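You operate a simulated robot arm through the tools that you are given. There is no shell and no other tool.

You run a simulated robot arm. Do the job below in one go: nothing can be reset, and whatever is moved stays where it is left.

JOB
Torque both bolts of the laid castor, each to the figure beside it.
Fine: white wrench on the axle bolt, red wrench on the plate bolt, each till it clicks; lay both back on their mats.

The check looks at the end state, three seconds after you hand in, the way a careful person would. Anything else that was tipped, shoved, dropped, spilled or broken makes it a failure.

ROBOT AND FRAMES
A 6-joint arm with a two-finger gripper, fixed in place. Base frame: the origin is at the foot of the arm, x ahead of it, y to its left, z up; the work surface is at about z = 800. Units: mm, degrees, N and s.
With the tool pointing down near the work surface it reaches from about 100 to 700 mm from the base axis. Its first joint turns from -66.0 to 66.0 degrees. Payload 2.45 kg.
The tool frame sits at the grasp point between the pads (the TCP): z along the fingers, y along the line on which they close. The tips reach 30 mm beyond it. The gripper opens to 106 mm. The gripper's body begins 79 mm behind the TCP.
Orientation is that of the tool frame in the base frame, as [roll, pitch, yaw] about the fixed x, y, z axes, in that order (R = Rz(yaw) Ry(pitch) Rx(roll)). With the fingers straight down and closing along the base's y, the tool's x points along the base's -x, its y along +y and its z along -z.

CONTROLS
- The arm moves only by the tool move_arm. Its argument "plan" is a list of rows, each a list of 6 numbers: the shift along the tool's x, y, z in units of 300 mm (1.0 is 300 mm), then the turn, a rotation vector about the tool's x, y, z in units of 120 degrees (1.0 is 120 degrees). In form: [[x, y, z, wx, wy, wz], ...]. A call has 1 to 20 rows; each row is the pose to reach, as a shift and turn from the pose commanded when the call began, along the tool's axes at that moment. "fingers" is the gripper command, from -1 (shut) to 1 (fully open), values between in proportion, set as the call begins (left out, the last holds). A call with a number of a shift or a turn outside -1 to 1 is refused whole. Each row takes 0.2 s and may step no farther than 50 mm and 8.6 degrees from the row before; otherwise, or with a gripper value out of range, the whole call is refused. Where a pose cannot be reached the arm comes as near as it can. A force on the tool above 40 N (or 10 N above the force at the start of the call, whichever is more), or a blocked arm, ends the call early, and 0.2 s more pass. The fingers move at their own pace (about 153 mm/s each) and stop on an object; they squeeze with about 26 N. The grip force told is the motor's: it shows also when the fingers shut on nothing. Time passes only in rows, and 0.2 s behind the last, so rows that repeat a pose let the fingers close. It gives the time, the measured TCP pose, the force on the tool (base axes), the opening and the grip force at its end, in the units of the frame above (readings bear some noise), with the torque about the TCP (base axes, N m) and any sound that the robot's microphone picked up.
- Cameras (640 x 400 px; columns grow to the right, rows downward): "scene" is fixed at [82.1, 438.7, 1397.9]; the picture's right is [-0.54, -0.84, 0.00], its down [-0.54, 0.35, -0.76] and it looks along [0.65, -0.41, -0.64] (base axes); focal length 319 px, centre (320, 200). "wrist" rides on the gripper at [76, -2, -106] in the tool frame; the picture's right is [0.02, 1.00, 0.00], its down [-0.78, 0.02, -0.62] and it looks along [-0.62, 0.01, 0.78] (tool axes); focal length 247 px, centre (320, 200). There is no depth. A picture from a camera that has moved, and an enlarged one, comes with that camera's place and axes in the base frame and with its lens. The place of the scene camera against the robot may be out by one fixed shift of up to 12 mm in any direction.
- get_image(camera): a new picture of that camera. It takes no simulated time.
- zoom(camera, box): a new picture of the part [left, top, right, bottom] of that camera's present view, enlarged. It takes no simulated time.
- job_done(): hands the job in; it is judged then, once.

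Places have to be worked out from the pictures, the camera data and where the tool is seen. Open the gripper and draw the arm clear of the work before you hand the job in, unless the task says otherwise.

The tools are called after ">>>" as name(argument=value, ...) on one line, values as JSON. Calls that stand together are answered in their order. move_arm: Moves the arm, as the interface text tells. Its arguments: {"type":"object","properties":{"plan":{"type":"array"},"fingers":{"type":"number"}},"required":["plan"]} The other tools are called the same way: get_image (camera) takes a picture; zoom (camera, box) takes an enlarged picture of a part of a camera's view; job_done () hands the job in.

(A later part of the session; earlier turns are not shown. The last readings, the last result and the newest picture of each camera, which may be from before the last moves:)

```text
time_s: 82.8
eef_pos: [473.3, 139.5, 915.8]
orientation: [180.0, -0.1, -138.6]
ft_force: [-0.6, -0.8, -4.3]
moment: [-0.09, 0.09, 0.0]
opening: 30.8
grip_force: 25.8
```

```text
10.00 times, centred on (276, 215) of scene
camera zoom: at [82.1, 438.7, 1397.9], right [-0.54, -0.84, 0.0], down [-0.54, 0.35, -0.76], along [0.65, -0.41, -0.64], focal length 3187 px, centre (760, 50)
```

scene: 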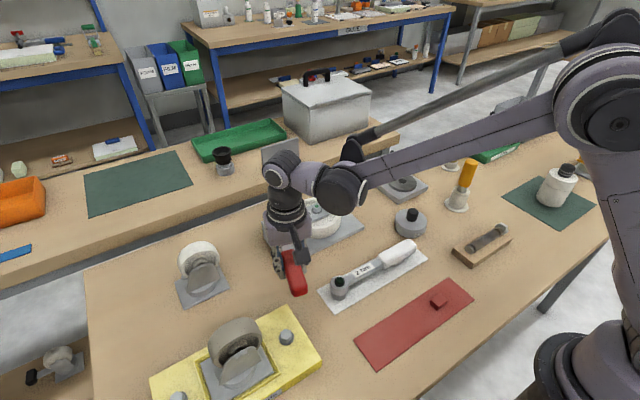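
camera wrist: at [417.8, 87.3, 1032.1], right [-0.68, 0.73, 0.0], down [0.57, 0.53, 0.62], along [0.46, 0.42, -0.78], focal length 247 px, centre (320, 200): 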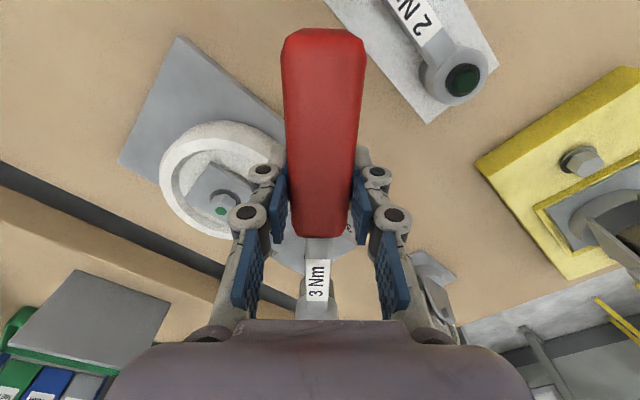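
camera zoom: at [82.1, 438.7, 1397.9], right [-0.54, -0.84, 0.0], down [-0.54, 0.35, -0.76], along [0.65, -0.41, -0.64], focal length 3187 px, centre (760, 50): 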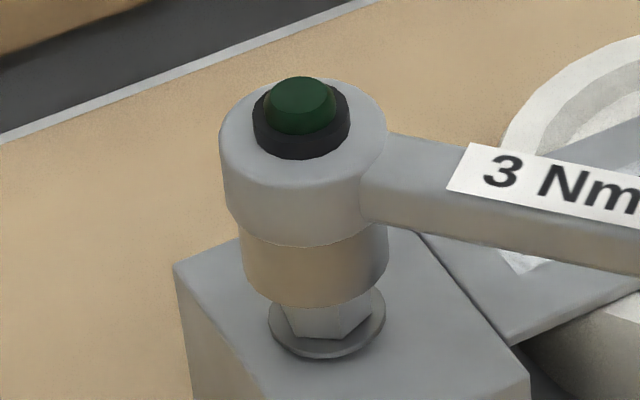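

>>> move_arm(plan=[[0.003, -0.0008, 0.01, 0, 0, 0], [0.003, -0.0008, 0.02, 0, 0, 0], [0.003, -0.0008, 0.03, 0, 0, 0], [0.003, -0.0008, 0.04, 0, 0, 0], [0.003, -0.0008, 0.048, 0, 0, 0], [0.003, -0.0008, 0.048, 0, 0, 0]])

>>> zoom(camera="scene", box=[251, 195, 301, 235])

```text
time_s: 84.2
eef_pos: [471.2, 139.9, 900.3]
orientation: [179.9, 0.1, -138.6]
ft_force: [-1.3, 0.5, 1.7]
moment: [0.36, -0.47, 0.07]
opening: 31.0
grip_force: 25.8
```

```text
10.00 times, centred on (276, 215) of scene
camera zoom: at [82.0, 438.6, 1398.0], right [-0.54, -0.84, 0.0], down [-0.54, 0.35, -0.76], along [0.65, -0.41, -0.64], focal length 3187 px, centre (760, 50)
```

zoom: 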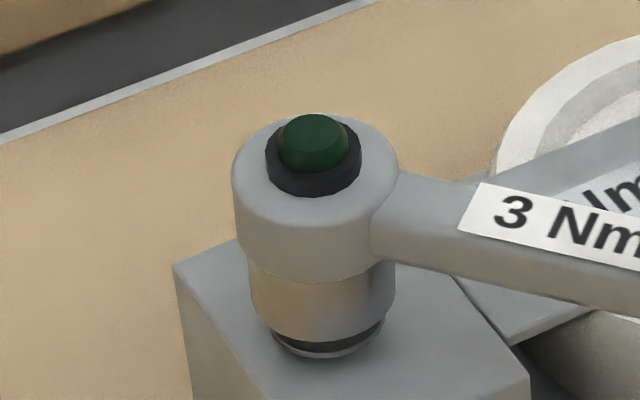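

Contact again about 7 mm early, with position checking out to within about 1 mm, so the hex phase is probably a little off. With light pressure held, I'll wiggle a few degrees clockwise and see if it drops in.

>>> move_arm(plan=[[-0.0001, 0.0081, 0, 0, 0, 0.0083], [-0.0003, 0.0163, 0, 0, 0, 0.0167], [-0.0003, 0.0163, 0, 0, 0, 0.0167]])

>>> move_arm(plan=[[-0.0001, 0.0081, 0, 0, 0, 0.0083], [-0.0003, 0.0163, 0, 0, 0, 0.0167], [-0.0003, 0.0163, 0, 0, 0, 0.0167]])

>>> zoom(camera="scene", box=[251, 195, 301, 235])

```text
time_s: 85.0
eef_pos: [467.9, 144.5, 901.4]
orientation: [180.0, 0.0, -140.5]
ft_force: [-0.3, 0.0, -3.7]
moment: [-0.1, 0.08, 0.02]
opening: 30.6
grip_force: 25.5
```

```text
time_s: 85.8
eef_pos: [465.9, 146.7, 900.4]
orientation: [-179.9, 0.0, -142.5]
ft_force: [1.3, 0.0, 0.0]
moment: [0.22, -0.37, -0.07]
opening: 31.0
grip_force: 25.4
```

```text
10.00 times, centred on (276, 215) of scene
camera zoom: at [82.1, 438.7, 1397.9], right [-0.54, -0.84, 0.0], down [-0.54, 0.35, -0.76], along [0.65, -0.41, -0.64], focal length 3187 px, centre (760, 50)
```

zoom: 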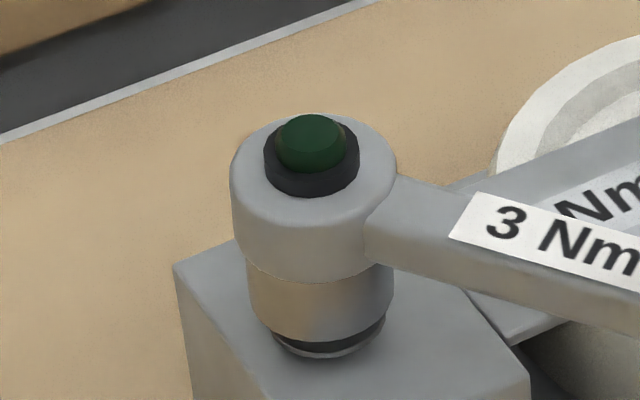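

At -140.5° the contact load vanished, which suggests that is the hex phase. I'll go back 2° and press down gently there.

>>> move_arm(plan=[[-0.0001, -0.0081, 0, 0, 0, -0.0083], [-0.0003, -0.0163, 0, 0, 0, -0.0167], [-0.0003, -0.0163, 0, 0, 0, -0.0167]])

>>> move_arm(plan=[[0, 0, 0.003, 0, 0, 0], [0, 0, 0.006, 0, 0, 0], [0, 0, 0.006, 0, 0, 0]])

>>> zoom(camera="scene", box=[251, 195, 301, 235])

```text
time_s: 86.6
eef_pos: [468.0, 143.8, 901.5]
orientation: [180.0, 0.0, -140.4]
ft_force: [0.2, -0.2, -3.4]
moment: [-0.06, 0.06, -0.01]
opening: 30.8
grip_force: 25.8
```

```text
time_s: 87.4
eef_pos: [469.0, 144.2, 899.6]
orientation: [179.9, 0.1, -140.6]
ft_force: [-0.2, -0.8, 1.3]
moment: [0.37, -0.54, 0.07]
opening: 30.8
grip_force: 26.0
```

```text
10.00 times, centred on (276, 215) of scene
camera zoom: at [82.0, 438.7, 1397.9], right [-0.54, -0.84, 0.0], down [-0.54, 0.35, -0.76], along [0.65, -0.41, -0.64], focal length 3187 px, centre (760, 50)
```

zoom: 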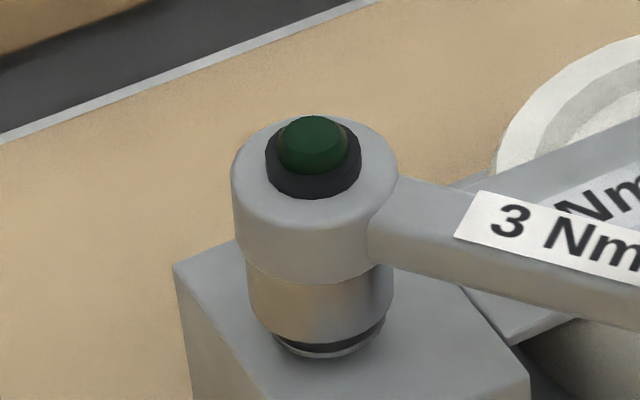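

The washer crescent shows the socket is still about 0.7–1 mm left of the bolt. I'll lift 3 mm, shift that much, and lower again.

>>> move_arm(plan=[[0, 0, -0.012, 0, 0, 0], [0.003, -0.001, -0.012, 0, 0, 0], [0.003, -0.001, 0, 0, 0, 0], [0.003, -0.001, 0.003, 0, 0, 0], [0.003, -0.001, 0.003, 0, 0, 0]])

>>> zoom(camera="scene", box=[251, 195, 301, 235])

```text
time_s: 88.6
eef_pos: [468.5, 142.1, 899.3]
orientation: [-180.0, 0.1, -140.5]
ft_force: [-0.4, 0.0, 2.1]
moment: [0.36, -0.56, 0.07]
opening: 30.7
grip_force: 25.8
```

```text
10.00 times, centred on (276, 215) of scene
camera zoom: at [82.0, 438.7, 1397.9], right [-0.54, -0.84, 0.0], down [-0.54, 0.35, -0.76], along [0.65, -0.41, -0.64], focal length 3187 px, centre (760, 50)
```

zoom: 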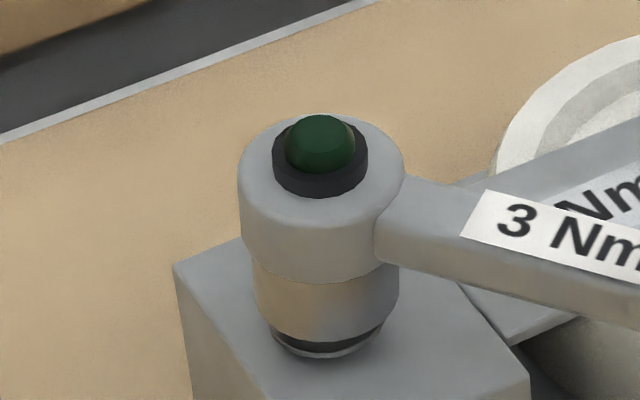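

Still blocked, so I'll centre the lateral position between the two tries and scan the angle in small steps with light pressure, watching for the load to vanish.

>>> move_arm(plan=[[0, 0, -0.012, 0, 0, 0], [-0.0015, 0.0005, -0.012, 0, 0, 0], [-0.0015, 0.0005, -0.001, 0, 0, 0], [-0.0015, 0.0005, -0.001, 0, 0, 0]])

>>> move_arm(plan=[[0, 0.0041, 0, 0, 0, 0.0042], [-0.0001, 0.0081, 0, 0, 0, 0.0083]])

>>> move_arm(plan=[[0, -0.0041, 0, 0, 0, -0.0042], [-0.0001, -0.0081, 0, 0, 0, -0.0083], [-0.0002, -0.0122, 0, 0, 0, -0.0125], [-0.0003, -0.0163, 0, 0, 0, -0.0167]])

>>> move_arm(plan=[[0, -0.0041, 0, 0, 0, -0.0042], [-0.0001, -0.0081, 0, 0, 0, -0.0083]])

>>> move_arm(plan=[[0, -0.0041, 0, 0, 0, -0.0042], [-0.0001, -0.0081, 0, 0, 0, -0.0083]])

>>> move_arm(plan=[[0, -0.0041, 0, 0, 0, -0.0042], [-0.0001, -0.0081, 0, 0, 0, -0.0083]])

```text
time_s: 89.6
eef_pos: [467.8, 141.7, 898.0]
orientation: [179.9, 0.1, -140.4]
ft_force: [-0.9, -1.5, -0.4]
moment: [0.23, -0.38, -0.02]
opening: 30.9
grip_force: 26.0
```

```text
time_s: 90.2
eef_pos: [466.0, 143.9, 899.2]
orientation: [-180.0, 0.0, -141.5]
ft_force: [-0.6, -1.1, -3.5]
moment: [-0.06, 0.07, -0.01]
opening: 31.1
grip_force: 26.3
```

```text
time_s: 91.2
eef_pos: [470.1, 140.8, 897.9]
orientation: [179.9, 0.0, -139.4]
ft_force: [-0.1, -0.6, -4.0]
moment: [-0.06, 0.08, 0.01]
opening: 30.9
grip_force: 25.7
```

```text
time_s: 91.8
eef_pos: [471.5, 138.2, 898.4]
orientation: [-179.9, 0.0, -138.5]
ft_force: [-0.9, -0.7, -2.8]
moment: [-0.11, 0.12, 0.01]
opening: 30.8
grip_force: 25.3
```

```text
time_s: 92.4
eef_pos: [474.4, 137.3, 899.0]
orientation: [179.9, -0.1, -137.5]
ft_force: [0.2, 0.1, -2.4]
moment: [-0.07, 0.12, -0.04]
opening: 30.8
grip_force: 25.8
```

```text
time_s: 93.0
eef_pos: [474.4, 135.1, 898.5]
orientation: [-179.9, 0.0, -136.5]
ft_force: [-0.9, -0.7, -1.8]
moment: [0.04, -0.05, -0.02]
opening: 30.8
grip_force: 26.5
```

The load is gone between -141.5° and -137.5° at a lower height than before, so it seems to be in phase. I'll return to about -139° and lower further.

>>> move_arm(plan=[[-0.0001, 0.0081, 0, 0, 0, 0.0083], [-0.0003, 0.0163, 0, 0, 0, 0.0167], [-0.0005, 0.0203, 0, 0, 0, 0.0208], [-0.0005, 0.0203, 0.003, 0, 0, 0.0208], [-0.0005, 0.0203, 0.006, 0, 0, 0.0208], [-0.0005, 0.0203, 0.006, 0, 0, 0.0208]])

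>>> zoom(camera="scene", box=[251, 195, 301, 235])

```text
time_s: 94.4
eef_pos: [470.0, 141.7, 895.9]
orientation: [180.0, 0.1, -139.0]
ft_force: [2.5, 0.3, 1.6]
moment: [0.43, -0.62, -0.09]
opening: 31.0
grip_force: 26.0
```

```text
10.00 times, centred on (276, 215) of scene
camera zoom: at [82.1, 438.7, 1397.9], right [-0.54, -0.84, 0.0], down [-0.54, 0.35, -0.76], along [0.65, -0.41, -0.64], focal length 3187 px, centre (760, 50)
```

zoom: 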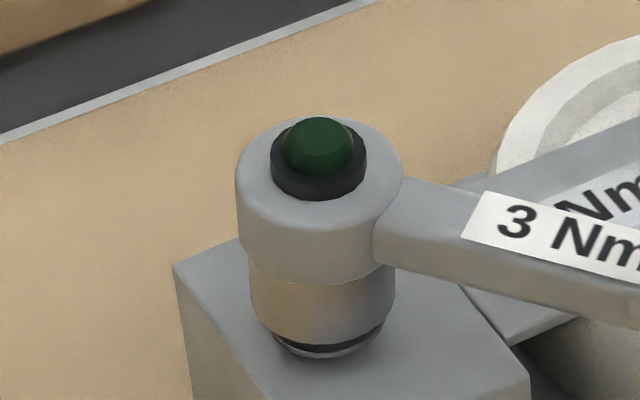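

The head isn't descending; the handle is slowly pitching in the pads instead. I'll stop pressing, lift clear, and inspect the wrench tilt and the bolt's orientation.

>>> move_arm(plan=[[0, 0, -0.02, 0, 0, 0], [0, 0, -0.05, 0, 0, 0], [0, 0, -0.09, 0, 0, 0], [0, 0, -0.13, 0, 0, 0], [0, 0, -0.17, 0, 0, 0], [0, 0, -0.17, 0, 0, 0]])

>>> zoom(camera="scene", box=[241, 165, 341, 245])

>>> zoom(camera="scene", box=[261, 205, 301, 235])

>>> get_image(camera="wrist")

```text
time_s: 95.8
eef_pos: [469.2, 139.6, 947.3]
orientation: [180.0, 0.0, -139.1]
ft_force: [-0.2, -0.8, -3.3]
moment: [-0.06, 0.07, 0.01]
opening: 31.1
grip_force: 26.1
```

```text
5.00 times, centred on (291, 205) of scene
camera zoom: at [82.1, 438.7, 1397.9], right [-0.54, -0.84, 0.0], down [-0.54, 0.35, -0.76], along [0.65, -0.41, -0.64], focal length 1593 px, centre (465, 175)
```

zoom: 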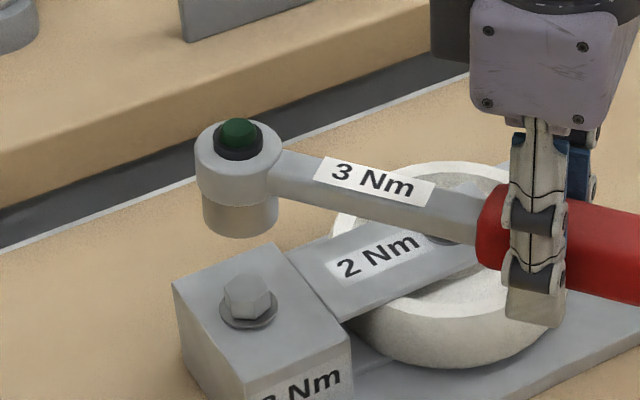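

```text
13.33 times, centred on (281, 220) of scene
camera zoom: at [82.1, 438.7, 1397.9], right [-0.54, -0.84, 0.0], down [-0.54, 0.35, -0.76], along [0.65, -0.41, -0.64], focal length 4249 px, centre (840, -67)
```

zoom: 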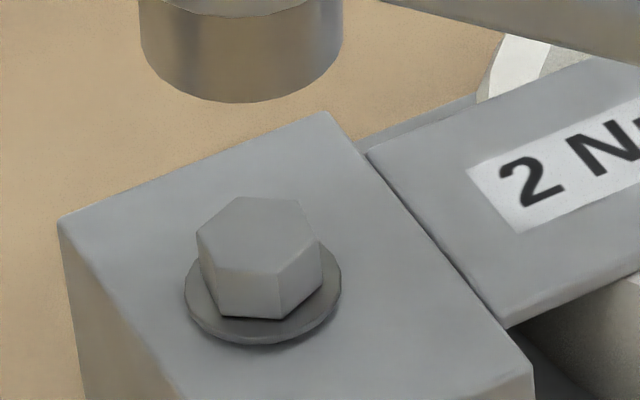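

```text
taken
camera wrist: at [412.9, 87.2, 1052.3], right [-0.67, 0.74, 0.0], down [0.58, 0.53, 0.62], along [0.46, 0.42, -0.78], focal length 247 px, centre (320, 200)
```

wrist: 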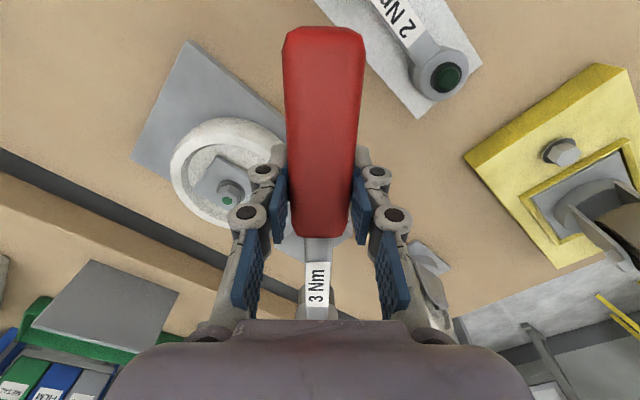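

The enlarged view shows the pressing has pitched the wrench head up about 4–5° in the pads, which explains the jam. I'll tilt the gripper by 4.5° the other way to level the wrench, then check.

>>> move_arm(plan=[[0, 0, 0, 0, 0.02, 0], [0, 0, 0, 0, 0.0375, 0], [0, 0, 0, 0, 0.0375, 0]])

>>> zoom(camera="scene", box=[241, 165, 341, 245])

>>> zoom(camera="scene", box=[261, 185, 301, 215])

```text
time_s: 96.6
eef_pos: [470.5, 138.9, 948.2]
orientation: [-179.9, -4.5, -139.0]
ft_force: [0.4, 0.2, -3.8]
moment: [-0.08, 0.06, 0.0]
opening: 30.8
grip_force: 25.8
```

```text
5.00 times, centred on (291, 205) of scene
camera zoom: at [82.1, 438.7, 1397.9], right [-0.54, -0.84, 0.0], down [-0.54, 0.35, -0.76], along [0.65, -0.41, -0.64], focal length 1593 px, centre (465, 175)
```

zoom: 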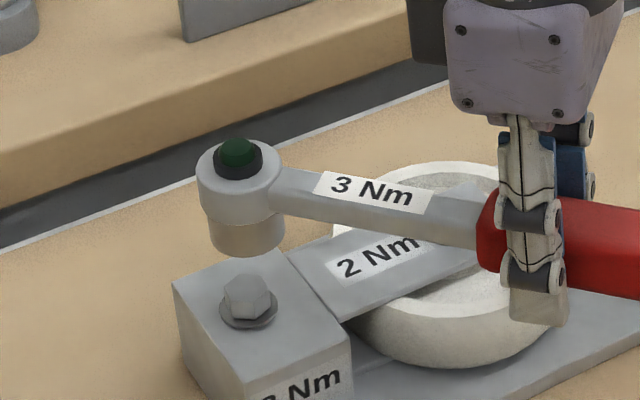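

```text
13.33 times, centred on (281, 200) of scene
camera zoom: at [82.1, 438.7, 1397.9], right [-0.54, -0.84, 0.0], down [-0.54, 0.35, -0.76], along [0.65, -0.41, -0.64], focal length 4249 px, centre (840, 200)
```

zoom: 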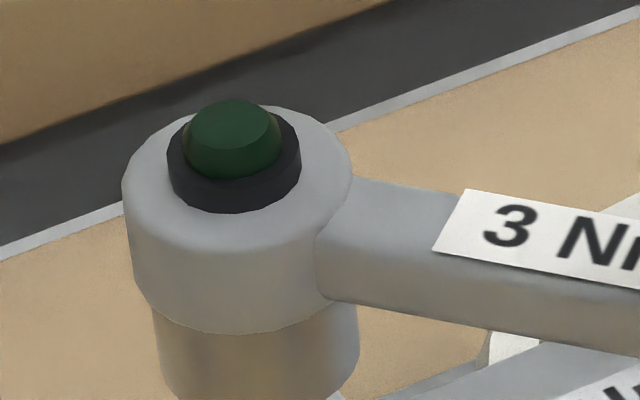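

The wrench is level again and at the right depth, but now sits about 4.4 mm to the right of the bolt. I'll shift it outward along the wrench by 4.5 mm and lower 25 mm vertically, compensating for the tilted tool axes.

>>> move_arm(plan=[[-0.015, 0, -0.0012, 0, 0, 0], [-0.0176, 0, 0.032, 0, 0, 0], [-0.02, 0, 0.062, 0, 0, 0], [-0.0215, 0, 0.0819, 0, 0, 0], [-0.0215, 0, 0.0819, 0, 0, 0]])

>>> zoom(camera="scene", box=[251, 195, 301, 235])

```text
time_s: 97.8
eef_pos: [473.4, 143.2, 922.6]
orientation: [179.9, -4.6, -139.0]
ft_force: [1.3, 0.2, -3.5]
moment: [-0.06, 0.12, 0.01]
opening: 30.7
grip_force: 25.4
```

```text
10.00 times, centred on (276, 215) of scene
camera zoom: at [82.1, 438.7, 1397.9], right [-0.54, -0.84, 0.0], down [-0.54, 0.35, -0.76], along [0.65, -0.41, -0.64], focal length 3187 px, centre (760, 50)
```

zoom: 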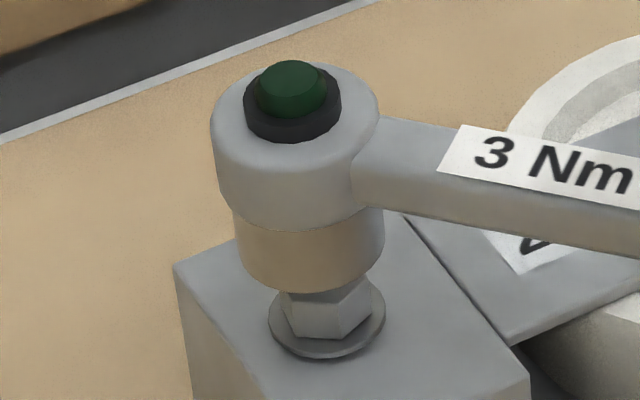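

The wrench is nearly level (about 0.6° head-down) and about 1.5 mm left of the bolt. I'll trim both and lower another 9 mm.

>>> move_arm(plan=[[0.0055, -0.0013, 0, 0, -0.005, 0], [0.0047, -0.0013, 0.01, 0, -0.005, 0], [0.0039, -0.0013, 0.02, 0, -0.005, 0], [0.0031, -0.0013, 0.03, 0, -0.005, 0], [0.0031, -0.0013, 0.03, 0, -0.005, 0]])

>>> zoom(camera="scene", box=[251, 195, 301, 235])

```text
time_s: 99.0
eef_pos: [472.2, 140.3, 913.1]
orientation: [180.0, -3.8, -139.0]
ft_force: [0.7, 0.5, -4.0]
moment: [-0.07, 0.08, 0.0]
opening: 31.0
grip_force: 25.9
```

```text
10.00 times, centred on (276, 215) of scene
camera zoom: at [82.1, 438.7, 1397.9], right [-0.54, -0.84, 0.0], down [-0.54, 0.35, -0.76], along [0.65, -0.41, -0.64], focal length 3187 px, centre (760, 50)
```

zoom: 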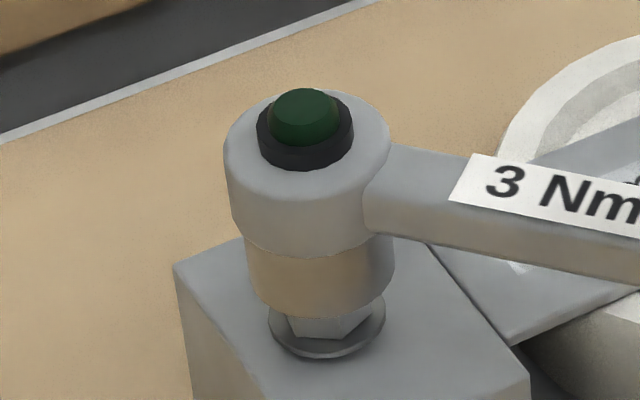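

Alignment now matches the prediction in both directions. I'll lower slowly.

>>> move_arm(plan=[[-0.0005, 0, 0.007, 0, 0, 0], [-0.001, 0, 0.014, 0, 0, 0], [-0.0015, 0, 0.021, 0, 0, 0], [-0.002, 0, 0.028, 0, 0, 0], [-0.0023, 0, 0.033, 0, 0, 0], [-0.0023, 0, 0.033, 0, 0, 0]])

>>> zoom(camera="scene", box=[251, 195, 301, 235])

```text
time_s: 100.4
eef_pos: [474.1, 140.4, 904.0]
orientation: [-180.0, -3.9, -139.0]
ft_force: [0.4, 0.2, -4.3]
moment: [-0.07, 0.09, -0.05]
opening: 30.7
grip_force: 25.7
```

```text
10.00 times, centred on (276, 215) of scene
camera zoom: at [82.1, 438.7, 1397.9], right [-0.54, -0.84, 0.0], down [-0.54, 0.35, -0.76], along [0.65, -0.41, -0.64], focal length 3187 px, centre (760, 50)
```

zoom: 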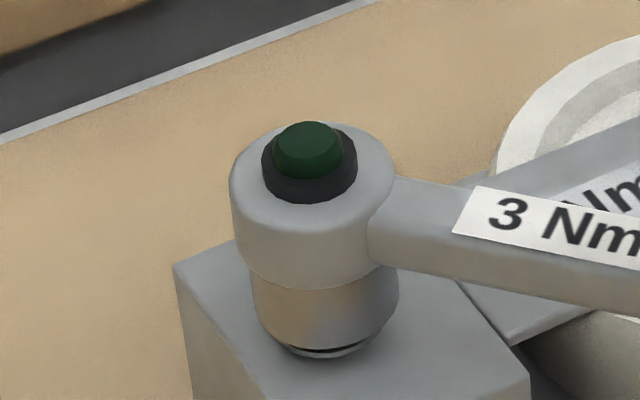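

No load so far, and deeper than the earlier jam. Continuing down gently.

>>> move_arm(plan=[[-0.0004, 0, 0.005, 0, 0, 0], [-0.0008, 0, 0.01, 0, 0, 0], [-0.0012, 0, 0.015, 0, 0, 0], [-0.0012, 0, 0.015, 0, 0, 0]])

>>> zoom(camera="scene", box=[251, 195, 301, 235])

```text
time_s: 101.4
eef_pos: [473.4, 142.5, 899.4]
orientation: [179.9, -3.9, -138.9]
ft_force: [2.2, 0.0, -2.3]
moment: [-0.08, -0.02, -0.27]
opening: 30.7
grip_force: 25.9
```

```text
10.00 times, centred on (276, 215) of scene
camera zoom: at [82.1, 438.6, 1397.9], right [-0.54, -0.84, 0.0], down [-0.54, 0.35, -0.76], along [0.65, -0.41, -0.64], focal length 3187 px, centre (760, 50)
```

zoom: 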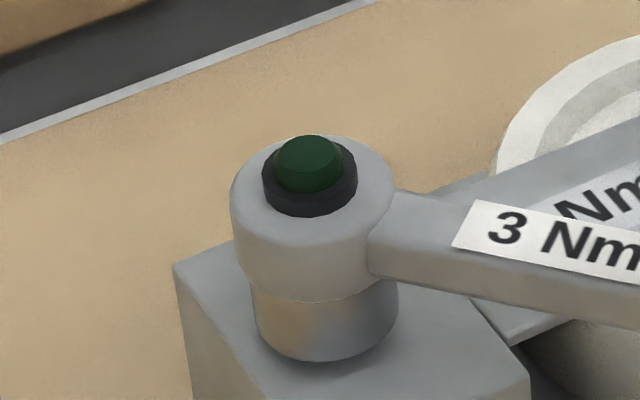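

It's going in, with a small yaw moment showing the hex flanks engaged. I'll ease 1° clockwise and continue down to seat.

>>> move_arm(plan=[[0, 0.0081, 0, 0, 0, 0.0083], [-0.0004, 0.0081, 0.005, 0, 0, 0.0083], [-0.0008, 0.0081, 0.01, 0, 0, 0.0083], [-0.0011, 0.0081, 0.014, 0, 0, 0.0083], [-0.0011, 0.0081, 0.014, 0, 0, 0.0083]])

>>> zoom(camera="scene", box=[251, 195, 301, 235])

```text
time_s: 102.6
eef_pos: [470.6, 143.5, 895.3]
orientation: [-179.9, -3.8, -140.0]
ft_force: [3.8, -2.7, -2.2]
moment: [-0.01, -0.16, -0.19]
opening: 30.9
grip_force: 25.5
```

```text
10.00 times, centred on (276, 215) of scene
camera zoom: at [82.2, 438.6, 1398.0], right [-0.54, -0.84, 0.0], down [-0.54, 0.35, -0.76], along [0.65, -0.41, -0.64], focal length 3187 px, centre (760, 50)
```

zoom: 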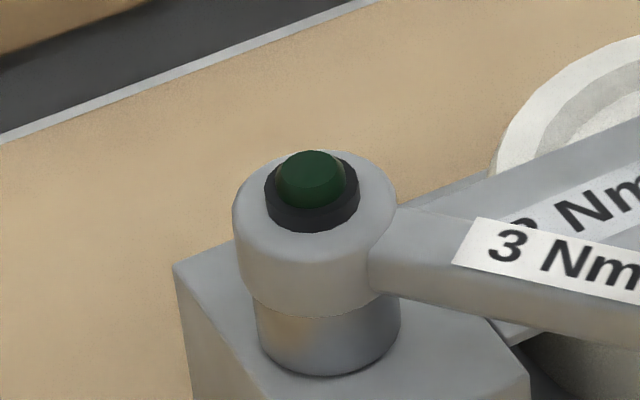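

Seated to within about a millimetre and transmitting torque. I'll turn clockwise in small arcs, keeping the wrench level.

>>> move_arm(plan=[[-0.0003, 0.0163, 0, -0.0011, 0, 0.0167], [-0.0011, 0.0326, 0, -0.0023, 0, 0.0333], [-0.0011, 0.0326, 0, -0.0023, 0, 0.0333]])

```text
time_s: 103.4
eef_pos: [464.5, 151.2, 894.2]
orientation: [180.0, -3.9, -144.0]
ft_force: [2.7, -2.3, -5.5]
moment: [-0.2, 0.12, 0.22]
opening: 31.0
grip_force: 26.1
```

>>> move_arm(plan=[[-0.0003, 0.0163, 0, -0.0011, 0, 0.0167], [-0.0011, 0.0326, 0, -0.0023, 0, 0.0333], [-0.0026, 0.0488, 0, -0.0034, 0, 0.05], [-0.0026, 0.0488, 0, -0.0034, 0, 0.05]])

>>> zoom(camera="scene", box=[251, 195, 301, 235])

```text
time_s: 104.4
eef_pos: [457.4, 163.3, 895.7]
orientation: [-179.9, -3.8, -150.0]
ft_force: [4.8, -4.9, -4.2]
moment: [-0.15, -0.04, 0.14]
opening: 30.8
grip_force: 26.5
```

```text
10.00 times, centred on (276, 215) of scene
camera zoom: at [82.2, 438.6, 1398.0], right [-0.54, -0.84, 0.0], down [-0.54, 0.35, -0.76], along [0.65, -0.41, -0.64], focal length 3187 px, centre (760, 50)
```

zoom: 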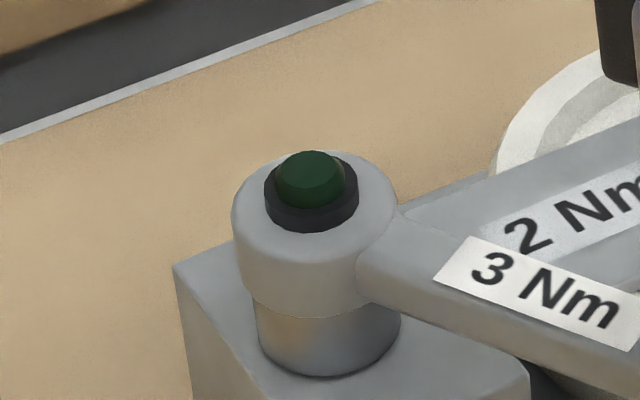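

About 1.06 Nm and rising. Continuing.

>>> move_arm(plan=[[-0.0003, 0.0163, 0, -0.0011, 0, 0.0167], [-0.0011, 0.0326, 0, -0.0023, 0, 0.0333], [-0.0026, 0.0488, 0, -0.0034, 0, 0.05], [-0.0045, 0.065, 0, -0.0045, 0, 0.0667], [-0.0045, 0.065, 0, -0.0045, 0, 0.0667]])

```text
time_s: 105.6
eef_pos: [448.9, 180.6, 893.8]
orientation: [-179.9, -3.9, -158.1]
ft_force: [0.8, -11.5, -2.5]
moment: [-0.2, -0.18, 0.04]
opening: 30.9
grip_force: 25.8
```

>>> move_arm(plan=[[-0.0003, 0.0163, 0, -0.0011, 0, 0.0167], [-0.0011, 0.0326, 0, -0.0023, 0, 0.0333], [-0.0026, 0.0488, 0, -0.0034, 0, 0.05], [-0.0026, 0.0488, 0, -0.0034, 0, 0.05]])

>>> zoom(camera="scene", box=[251, 195, 301, 235])

```text
time_s: 106.6
eef_pos: [444.5, 195.1, 895.4]
orientation: [-179.9, -3.8, -164.1]
ft_force: [8.2, -9.7, -2.6]
moment: [-0.23, -0.15, 0.22]
opening: 31.1
grip_force: 25.8
```

```text
10.00 times, centred on (276, 215) of scene
camera zoom: at [82.3, 438.5, 1398.0], right [-0.54, -0.84, 0.0], down [-0.54, 0.35, -0.76], along [0.65, -0.41, -0.64], focal length 3187 px, centre (760, 50)
```

zoom: 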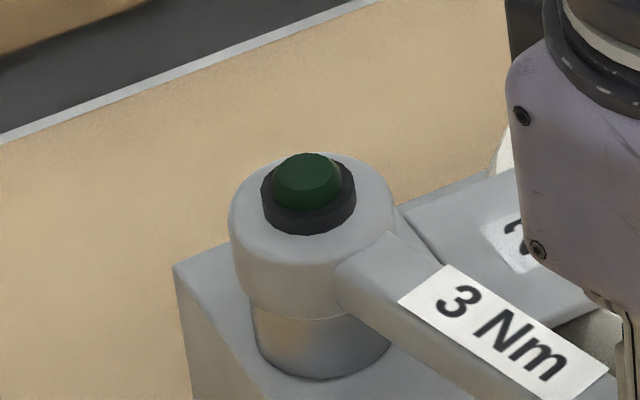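

About 1.8 Nm; there's an 8 N radial pull, so I'll trim the radius inward by about 1.5 mm as I continue.

>>> move_arm(plan=[[-0.0025, 0.0163, 0, -0.0011, 0, 0.0167], [-0.0061, 0.0326, 0, -0.0023, 0, 0.0333], [-0.0076, 0.0488, 0, -0.0034, 0, 0.05], [-0.0076, 0.0488, 0, -0.0034, 0, 0.05]])

>>> zoom(camera="scene", box=[251, 195, 301, 235])

```text
time_s: 107.6
eef_pos: [441.2, 209.2, 894.1]
orientation: [-179.9, -4.0, -170.1]
ft_force: [-2.4, -14.4, -5.2]
moment: [-0.31, 0.3, 0.23]
opening: 31.0
grip_force: 26.0
```

```text
10.00 times, centred on (276, 215) of scene
camera zoom: at [82.1, 438.4, 1398.0], right [-0.54, -0.84, 0.0], down [-0.54, 0.35, -0.76], along [0.65, -0.41, -0.64], focal length 3187 px, centre (760, 50)
```

zoom: 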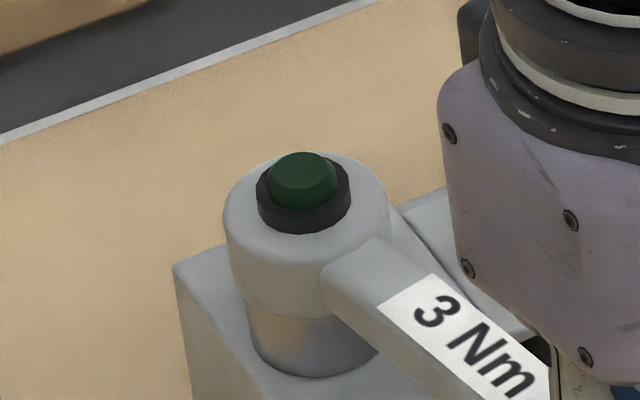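

About 2.15 Nm, lamp still dark. Continuing in smaller steps.

>>> move_arm(plan=[[-0.0003, 0.0163, 0, -0.0011, 0, 0.0167], [-0.0011, 0.0326, 0, -0.0023, 0, 0.0333], [-0.0026, 0.0488, 0, -0.0034, 0, 0.05], [-0.0026, 0.0488, 0, -0.0034, 0, 0.05]])

>>> zoom(camera="scene", box=[251, 195, 301, 235])

```text
time_s: 108.6
eef_pos: [441.4, 223.9, 895.2]
orientation: [-179.8, -3.7, -176.1]
ft_force: [-1.1, -15.6, -3.0]
moment: [-0.42, 0.01, 0.29]
opening: 30.7
grip_force: 25.8
```

```text
10.00 times, centred on (276, 215) of scene
camera zoom: at [82.1, 438.3, 1398.1], right [-0.54, -0.84, 0.0], down [-0.54, 0.35, -0.76], along [0.65, -0.41, -0.64], focal length 3187 px, centre (760, 50)
```

zoom: 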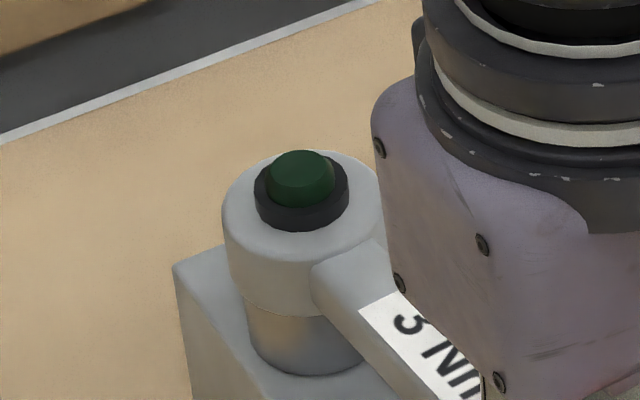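

About 2.4 Nm. The gripper will soon block the lamp from view, so I'll go on in 3–4° steps using the torque reading, and back off to check the latched lamp when near 3 Nm.

>>> move_arm(plan=[[-0.0003, 0.0163, 0, -0.0011, 0, 0.0167], [-0.0011, 0.0326, 0, -0.0023, 0, 0.0333], [-0.0011, 0.0326, 0, -0.0023, 0, 0.0333]])

>>> zoom(camera="scene", box=[251, 195, 301, 235])

```text
time_s: 109.4
eef_pos: [440.4, 232.4, 894.0]
orientation: [-179.8, -3.7, 179.9]
ft_force: [5.5, -14.9, -3.0]
moment: [-0.34, -0.1, 0.69]
opening: 30.8
grip_force: 25.3
```

```text
10.00 times, centred on (276, 215) of scene
camera zoom: at [82.2, 438.4, 1398.0], right [-0.54, -0.84, 0.0], down [-0.54, 0.35, -0.76], along [0.65, -0.41, -0.64], focal length 3187 px, centre (760, 50)
```

zoom: 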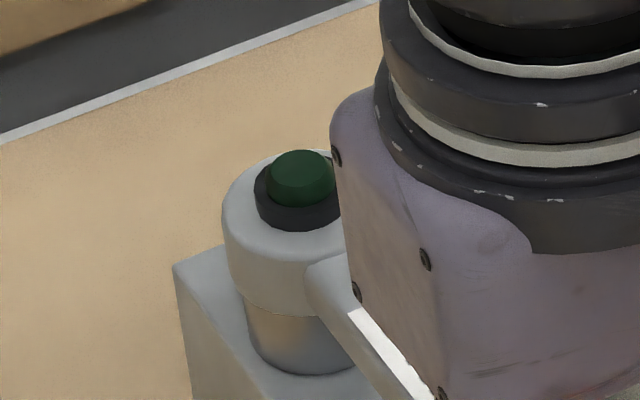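

>>> move_arm(plan=[[-0.0001, 0.0081, 0, -0.0006, 0, 0.0083], [-0.0003, 0.0163, 0, -0.0011, 0, 0.0167], [-0.0003, 0.0163, 0, -0.0011, 0, 0.0167]])

>>> zoom(camera="scene", box=[251, 195, 301, 235])

```text
time_s: 110.2
eef_pos: [441.8, 237.6, 894.8]
orientation: [-179.8, -3.8, 177.9]
ft_force: [1.7, -16.8, -2.5]
moment: [-0.4, -0.06, 0.48]
opening: 30.8
grip_force: 25.8
```

```text
10.00 times, centred on (276, 215) of scene
camera zoom: at [82.2, 438.3, 1398.1], right [-0.54, -0.84, 0.0], down [-0.54, 0.35, -0.76], along [0.65, -0.41, -0.64], focal length 3187 px, centre (760, 50)
```

zoom: 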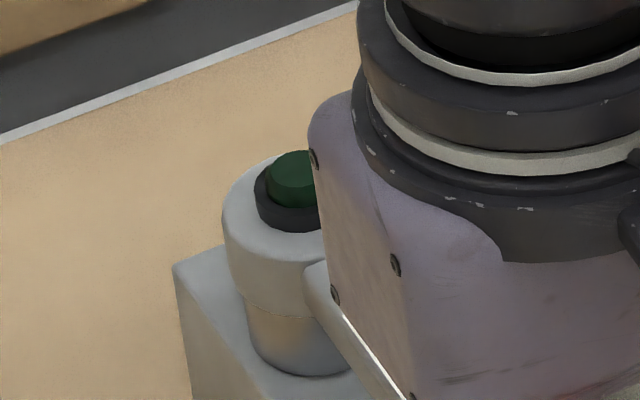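

About 2.8 Nm, lamp still dark and still visible. Two degrees more.

>>> move_arm(plan=[[-0.0001, 0.0081, 0, -0.0006, 0, 0.0083], [-0.0003, 0.0163, 0, -0.0011, 0, 0.0167], [-0.0003, 0.0163, 0, -0.0011, 0, 0.0167]])

>>> zoom(camera="scene", box=[251, 195, 301, 235])

```text
time_s: 111.0
eef_pos: [439.8, 242.1, 894.2]
orientation: [-179.6, -3.7, 175.9]
ft_force: [-0.4, -19.2, -1.9]
moment: [-0.46, -0.09, 0.22]
opening: 30.9
grip_force: 26.2
```

```text
10.00 times, centred on (276, 215) of scene
camera zoom: at [82.1, 438.2, 1398.1], right [-0.54, -0.84, 0.0], down [-0.54, 0.35, -0.76], along [0.65, -0.41, -0.64], focal length 3187 px, centre (760, 50)
```

zoom: 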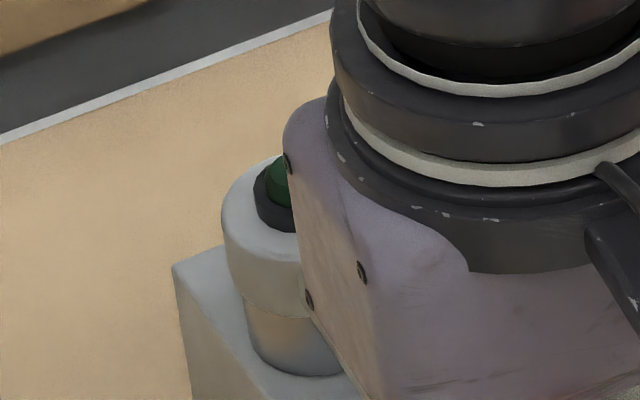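

About 2.87 Nm, and the lamp sliver is still dark. Two more degrees.

>>> move_arm(plan=[[-0.0001, 0.0081, 0, -0.0006, 0, 0.0083], [-0.0003, 0.0163, 0, -0.0011, 0, 0.0167], [-0.0003, 0.0163, 0, -0.0011, 0, 0.0167]])

>>> zoom(camera="scene", box=[251, 195, 301, 235])

>>> get_image(camera="wrist")

```text
time_s: 111.8
eef_pos: [440.6, 248.0, 895.2]
orientation: [-180.0, -3.8, 174.0]
ft_force: [2.9, -9.9, -3.3]
moment: [-0.25, -0.12, 0.39]
opening: 30.9
grip_force: 26.5
```

```text
10.00 times, centred on (276, 215) of scene
camera zoom: at [82.1, 438.5, 1398.0], right [-0.54, -0.84, 0.0], down [-0.54, 0.35, -0.76], along [0.65, -0.41, -0.64], focal length 3187 px, centre (760, 50)
```

zoom: 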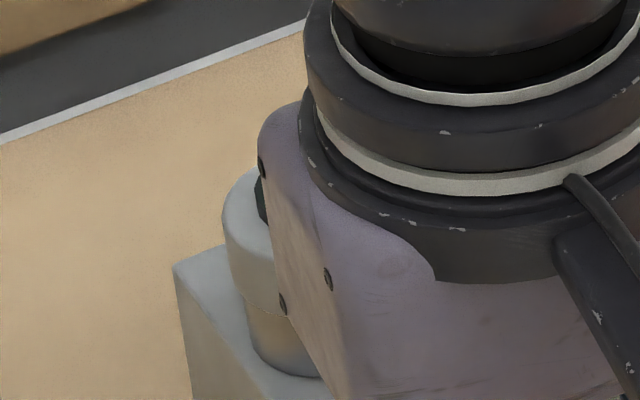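

```text
taken
camera wrist: at [371.5, 254.2, 1003.7], right [0.08, 1.0, 0.0], down [0.82, -0.07, 0.57], along [0.57, -0.05, -0.82], focal length 247 px, centre (320, 200)
```

wrist: 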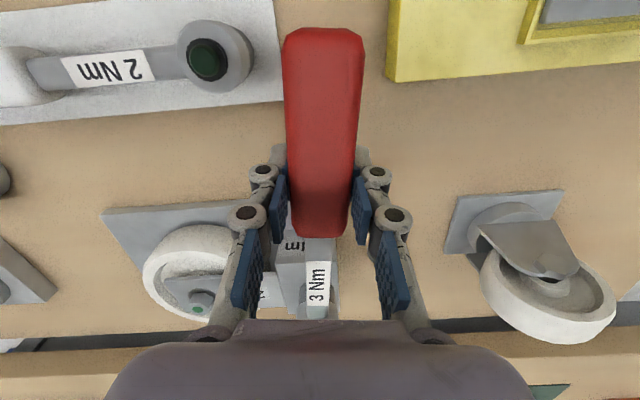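

The torque reading suddenly dropped from 2.87 to about 1.7 Nm, the same give seen when the white wrench clicked. I'll ease back 4° to unload and bring the lamp into view.

>>> move_arm(plan=[[-0.0001, -0.0081, 0, 0.0006, 0, -0.0083], [-0.0003, -0.0163, 0, 0.0011, 0, -0.0167], [-0.0006, -0.0244, 0, 0.0017, 0, -0.025], [-0.0006, -0.0244, 0, 0.0017, 0, -0.025]])

>>> zoom(camera="scene", box=[251, 195, 301, 235])

```text
time_s: 112.8
eef_pos: [440.2, 240.9, 894.6]
orientation: [-180.0, -3.8, 177.0]
ft_force: [-1.5, -5.7, -4.4]
moment: [-0.11, 0.27, -0.08]
opening: 30.8
grip_force: 25.3
```

```text
10.00 times, centred on (276, 215) of scene
camera zoom: at [82.1, 438.6, 1398.0], right [-0.54, -0.84, 0.0], down [-0.54, 0.35, -0.76], along [0.65, -0.41, -0.64], focal length 3187 px, centre (760, 50)
```

zoom: 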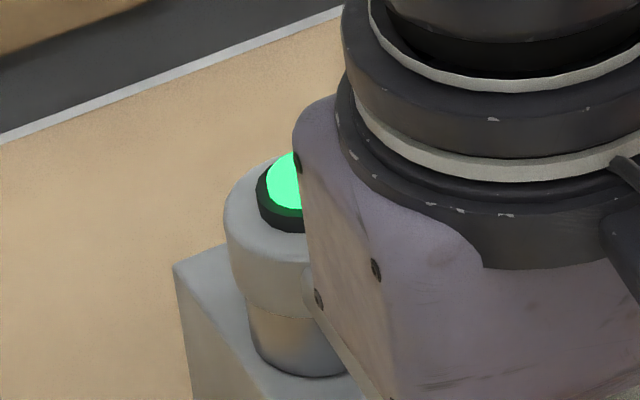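

The lamp is lit green, so the plate bolt has clicked. I'll take off the remaining load and lift straight up.

>>> move_arm(plan=[[-0.0001, -0.0081, 0, 0.0006, 0, -0.0083], [-0.0003, -0.0163, 0, 0.0011, 0, -0.0167], [-0.0003, -0.0163, 0, 0.0011, 0, -0.0167]])

```text
time_s: 113.6
eef_pos: [440.7, 237.5, 894.9]
orientation: [-180.0, -3.7, 179.0]
ft_force: [-1.0, -2.5, -2.2]
moment: [-0.08, -0.07, -0.28]
opening: 31.0
grip_force: 26.1
```

Neutral now. Lifting vertically off the bolt.

>>> move_arm(plan=[[0.0014, 0, -0.02, 0, 0, 0], [0.0034, 0, -0.05, 0, 0, 0], [0.0061, 0, -0.09, 0, 0, 0], [0.0095, 0, -0.14, 0, 0, 0], [0.0129, 0, -0.19, 0, 0, 0], [0.0129, 0, -0.19, 0, 0, 0]])

>>> zoom(camera="scene", box=[230, 140, 430, 280])

>>> get_image(camera="wrist")

```text
time_s: 115.0
eef_pos: [440.7, 235.7, 951.8]
orientation: [-180.0, -3.7, 179.0]
ft_force: [-0.2, -0.5, -3.8]
moment: [-0.01, 0.11, 0.01]
opening: 30.8
grip_force: 26.1
```

```text
2.86 times, centred on (330, 210) of scene
camera zoom: at [82.1, 438.7, 1397.9], right [-0.54, -0.84, 0.0], down [-0.54, 0.35, -0.76], along [0.65, -0.41, -0.64], focal length 910 px, centre (291, 171)
```

zoom: 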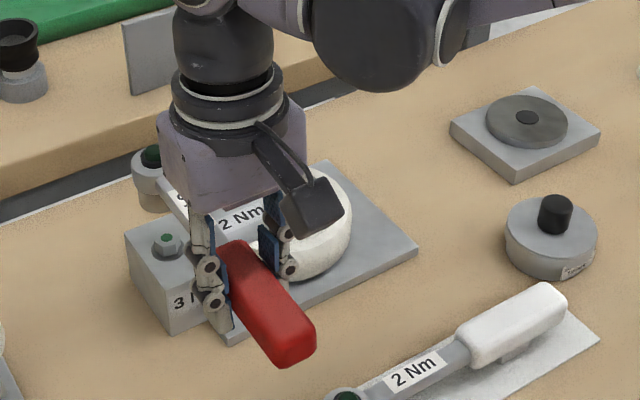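

```text
taken
camera wrist: at [371.0, 235.8, 1060.2], right [0.0, 1.0, 0.0], down [0.82, 0.0, 0.57], along [0.57, 0.0, -0.82], focal length 247 px, centre (320, 200)
```

wrist: 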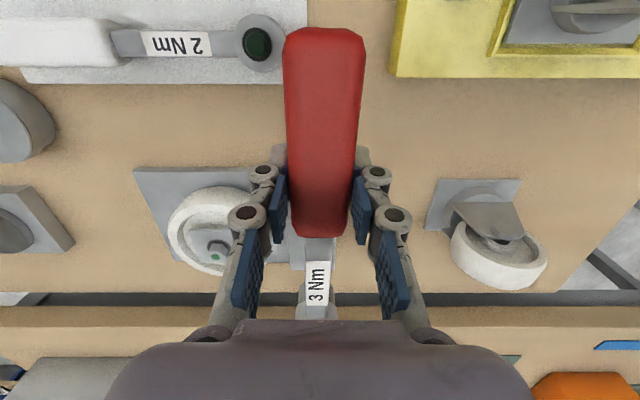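

Both bolts now carry green marks. I'll carry the red wrench back toward its mat, turning it 91° about the vertical while keeping it level.

>>> move_arm(plan=[[0.04, -0.04, 0.0026, 0.0042, 0, -0.063], [0.095, -0.095, 0.0063, 0.0083, 0, -0.126], [0.15, -0.15, 0.0099, 0.0125, 0, -0.189], [0.205, -0.207, 0.0136, 0.0167, 0, -0.252], [0.26, -0.262, 0.0172, 0.0208, 0, -0.315], [0.315, -0.318, 0.0208, 0.025, 0, -0.378], [0.37, -0.374, 0.0245, 0.0292, 0, -0.441], [0.425, -0.43, 0.0281, 0.0333, 0, -0.504], [0.48, -0.485, 0.0317, 0.0375, 0, -0.567], [0.53, -0.535, 0.035, 0.0417, 0, -0.63], [0.585, -0.59, 0.0387, 0.0458, 0, -0.694], [0.626, -0.632, 0.0414, 0.05, 0, -0.757], [0.626, -0.632, 0.0414, 0.05, 0, -0.757]])

>>> get_image(camera="scene")

>>> zoom(camera="scene", box=[330, 220, 500, 370])

>>> get_image(camera="wrist")

```text
time_s: 117.8
eef_pos: [248.9, 50.2, 951.5]
orientation: [180.0, -3.9, -89.9]
ft_force: [0.7, 0.5, -3.2]
moment: [-0.1, 0.02, -0.01]
opening: 31.0
grip_force: 26.2
```

```text
taken
```

scene: 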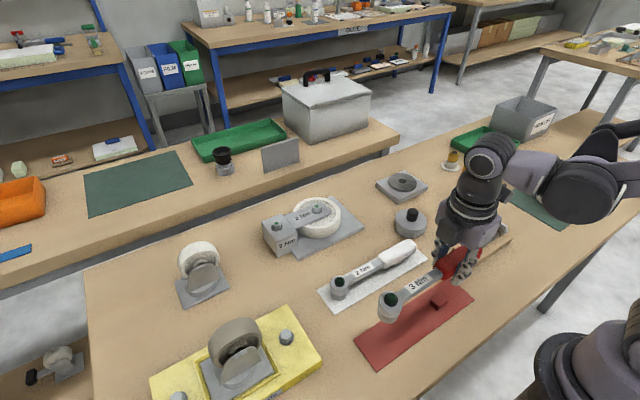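

```text
2.67 times, centred on (415, 295) of scene
camera zoom: at [82.1, 438.7, 1397.9], right [-0.54, -0.84, 0.0], down [-0.54, 0.35, -0.76], along [0.65, -0.41, -0.64], focal length 850 px, centre (67, -53)
```

zoom: 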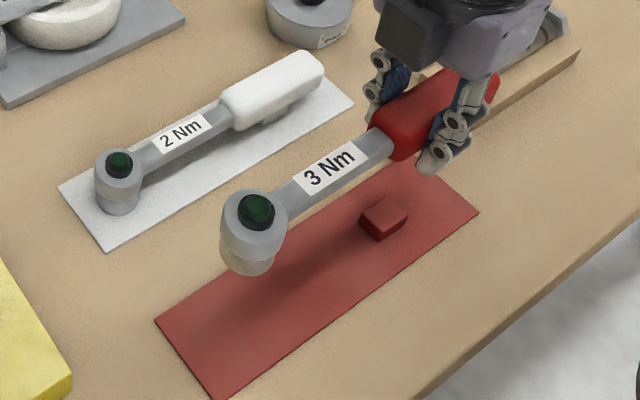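

```text
taken
camera wrist: at [249.8, -19.2, 1060.3], right [-1.0, -0.02, 0.0], down [-0.02, 0.82, 0.57], along [-0.01, 0.57, -0.82], focal length 247 px, centre (320, 200)
```

wrist: 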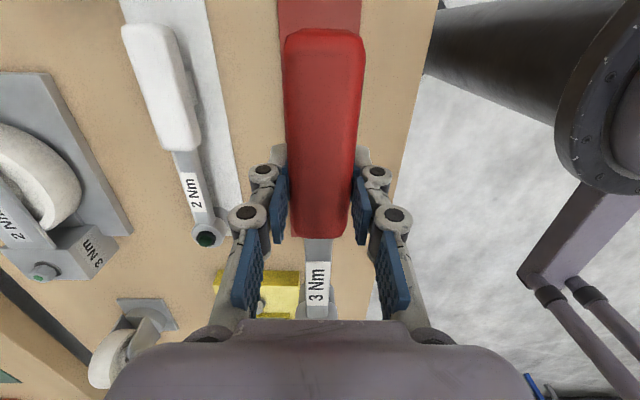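

Lined up over the red mat. I'll lower vertically to just above the rest position and compare with the original picture.

>>> move_arm(plan=[[-0.0054, 0, 0.08, 0, 0, 0], [-0.0107, 0, 0.16, 0, 0, 0], [-0.0161, 0, 0.24, 0, 0, 0], [-0.0201, 0, 0.3, 0, 0, 0], [-0.0228, 0, 0.34, 0, 0, 0], [-0.0228, 0, 0.34, 0, 0, 0]])

>>> zoom(camera="scene", box=[340, 260, 500, 370])

```text
time_s: 119.2
eef_pos: [248.2, 50.7, 848.3]
orientation: [180.0, -3.8, -90.0]
ft_force: [0.0, 0.5, -4.3]
moment: [-0.12, 0.0, -0.01]
opening: 30.9
grip_force: 26.3
```

```text
3.64 times, centred on (420, 315) of scene
camera zoom: at [82.1, 438.7, 1397.9], right [-0.54, -0.84, 0.0], down [-0.54, 0.35, -0.76], along [0.65, -0.41, -0.64], focal length 1159 px, centre (-44, -218)
```

zoom: 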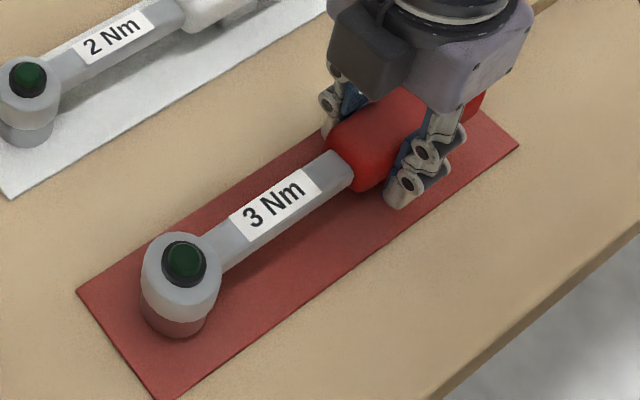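

>>> zoom(camera="scene", box=[370, 295, 450, 355])

>>> zoom(camera="scene", box=[410, 265, 480, 325])

```text
6.67 times, centred on (410, 325) of scene
camera zoom: at [82.1, 438.7, 1397.9], right [-0.54, -0.84, 0.0], down [-0.54, 0.35, -0.76], along [0.65, -0.41, -0.64], focal length 2124 px, centre (-280, -633)
```

zoom: 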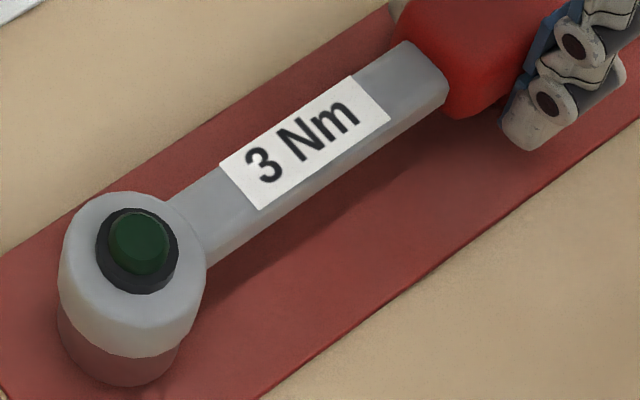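

```text
6.67 times, centred on (445, 295) of scene
camera zoom: at [82.1, 438.7, 1397.9], right [-0.54, -0.84, 0.0], down [-0.54, 0.35, -0.76], along [0.65, -0.41, -0.64], focal length 2124 px, centre (-513, -433)
```

zoom: 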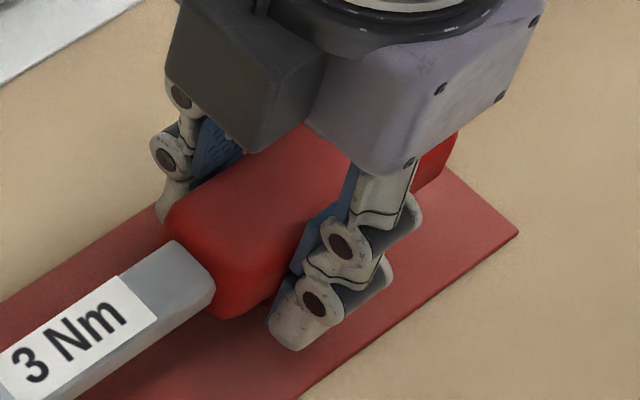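

The handle side is about 2.7° high relative to the head, so I'll level the wrench by tilting the gripper back that much, then check again.

>>> move_arm(plan=[[0, 0, 0, 0, -0.012, 0], [0, 0, 0, 0, -0.0225, 0], [0, 0, 0, 0, -0.0225, 0]])

>>> zoom(camera="scene", box=[340, 260, 500, 370])

```text
time_s: 120.0
eef_pos: [247.9, 49.8, 849.5]
orientation: [-180.0, -1.1, -90.0]
ft_force: [-0.4, -1.1, -3.1]
moment: [-0.13, 0.03, -0.01]
opening: 30.9
grip_force: 25.8
```

```text
3.64 times, centred on (420, 315) of scene
camera zoom: at [82.1, 438.7, 1397.9], right [-0.54, -0.84, 0.0], down [-0.54, 0.35, -0.76], along [0.65, -0.41, -0.64], focal length 1159 px, centre (-44, -218)
```

zoom: 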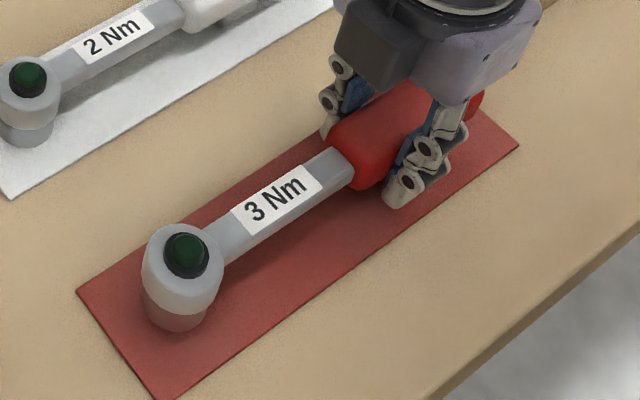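

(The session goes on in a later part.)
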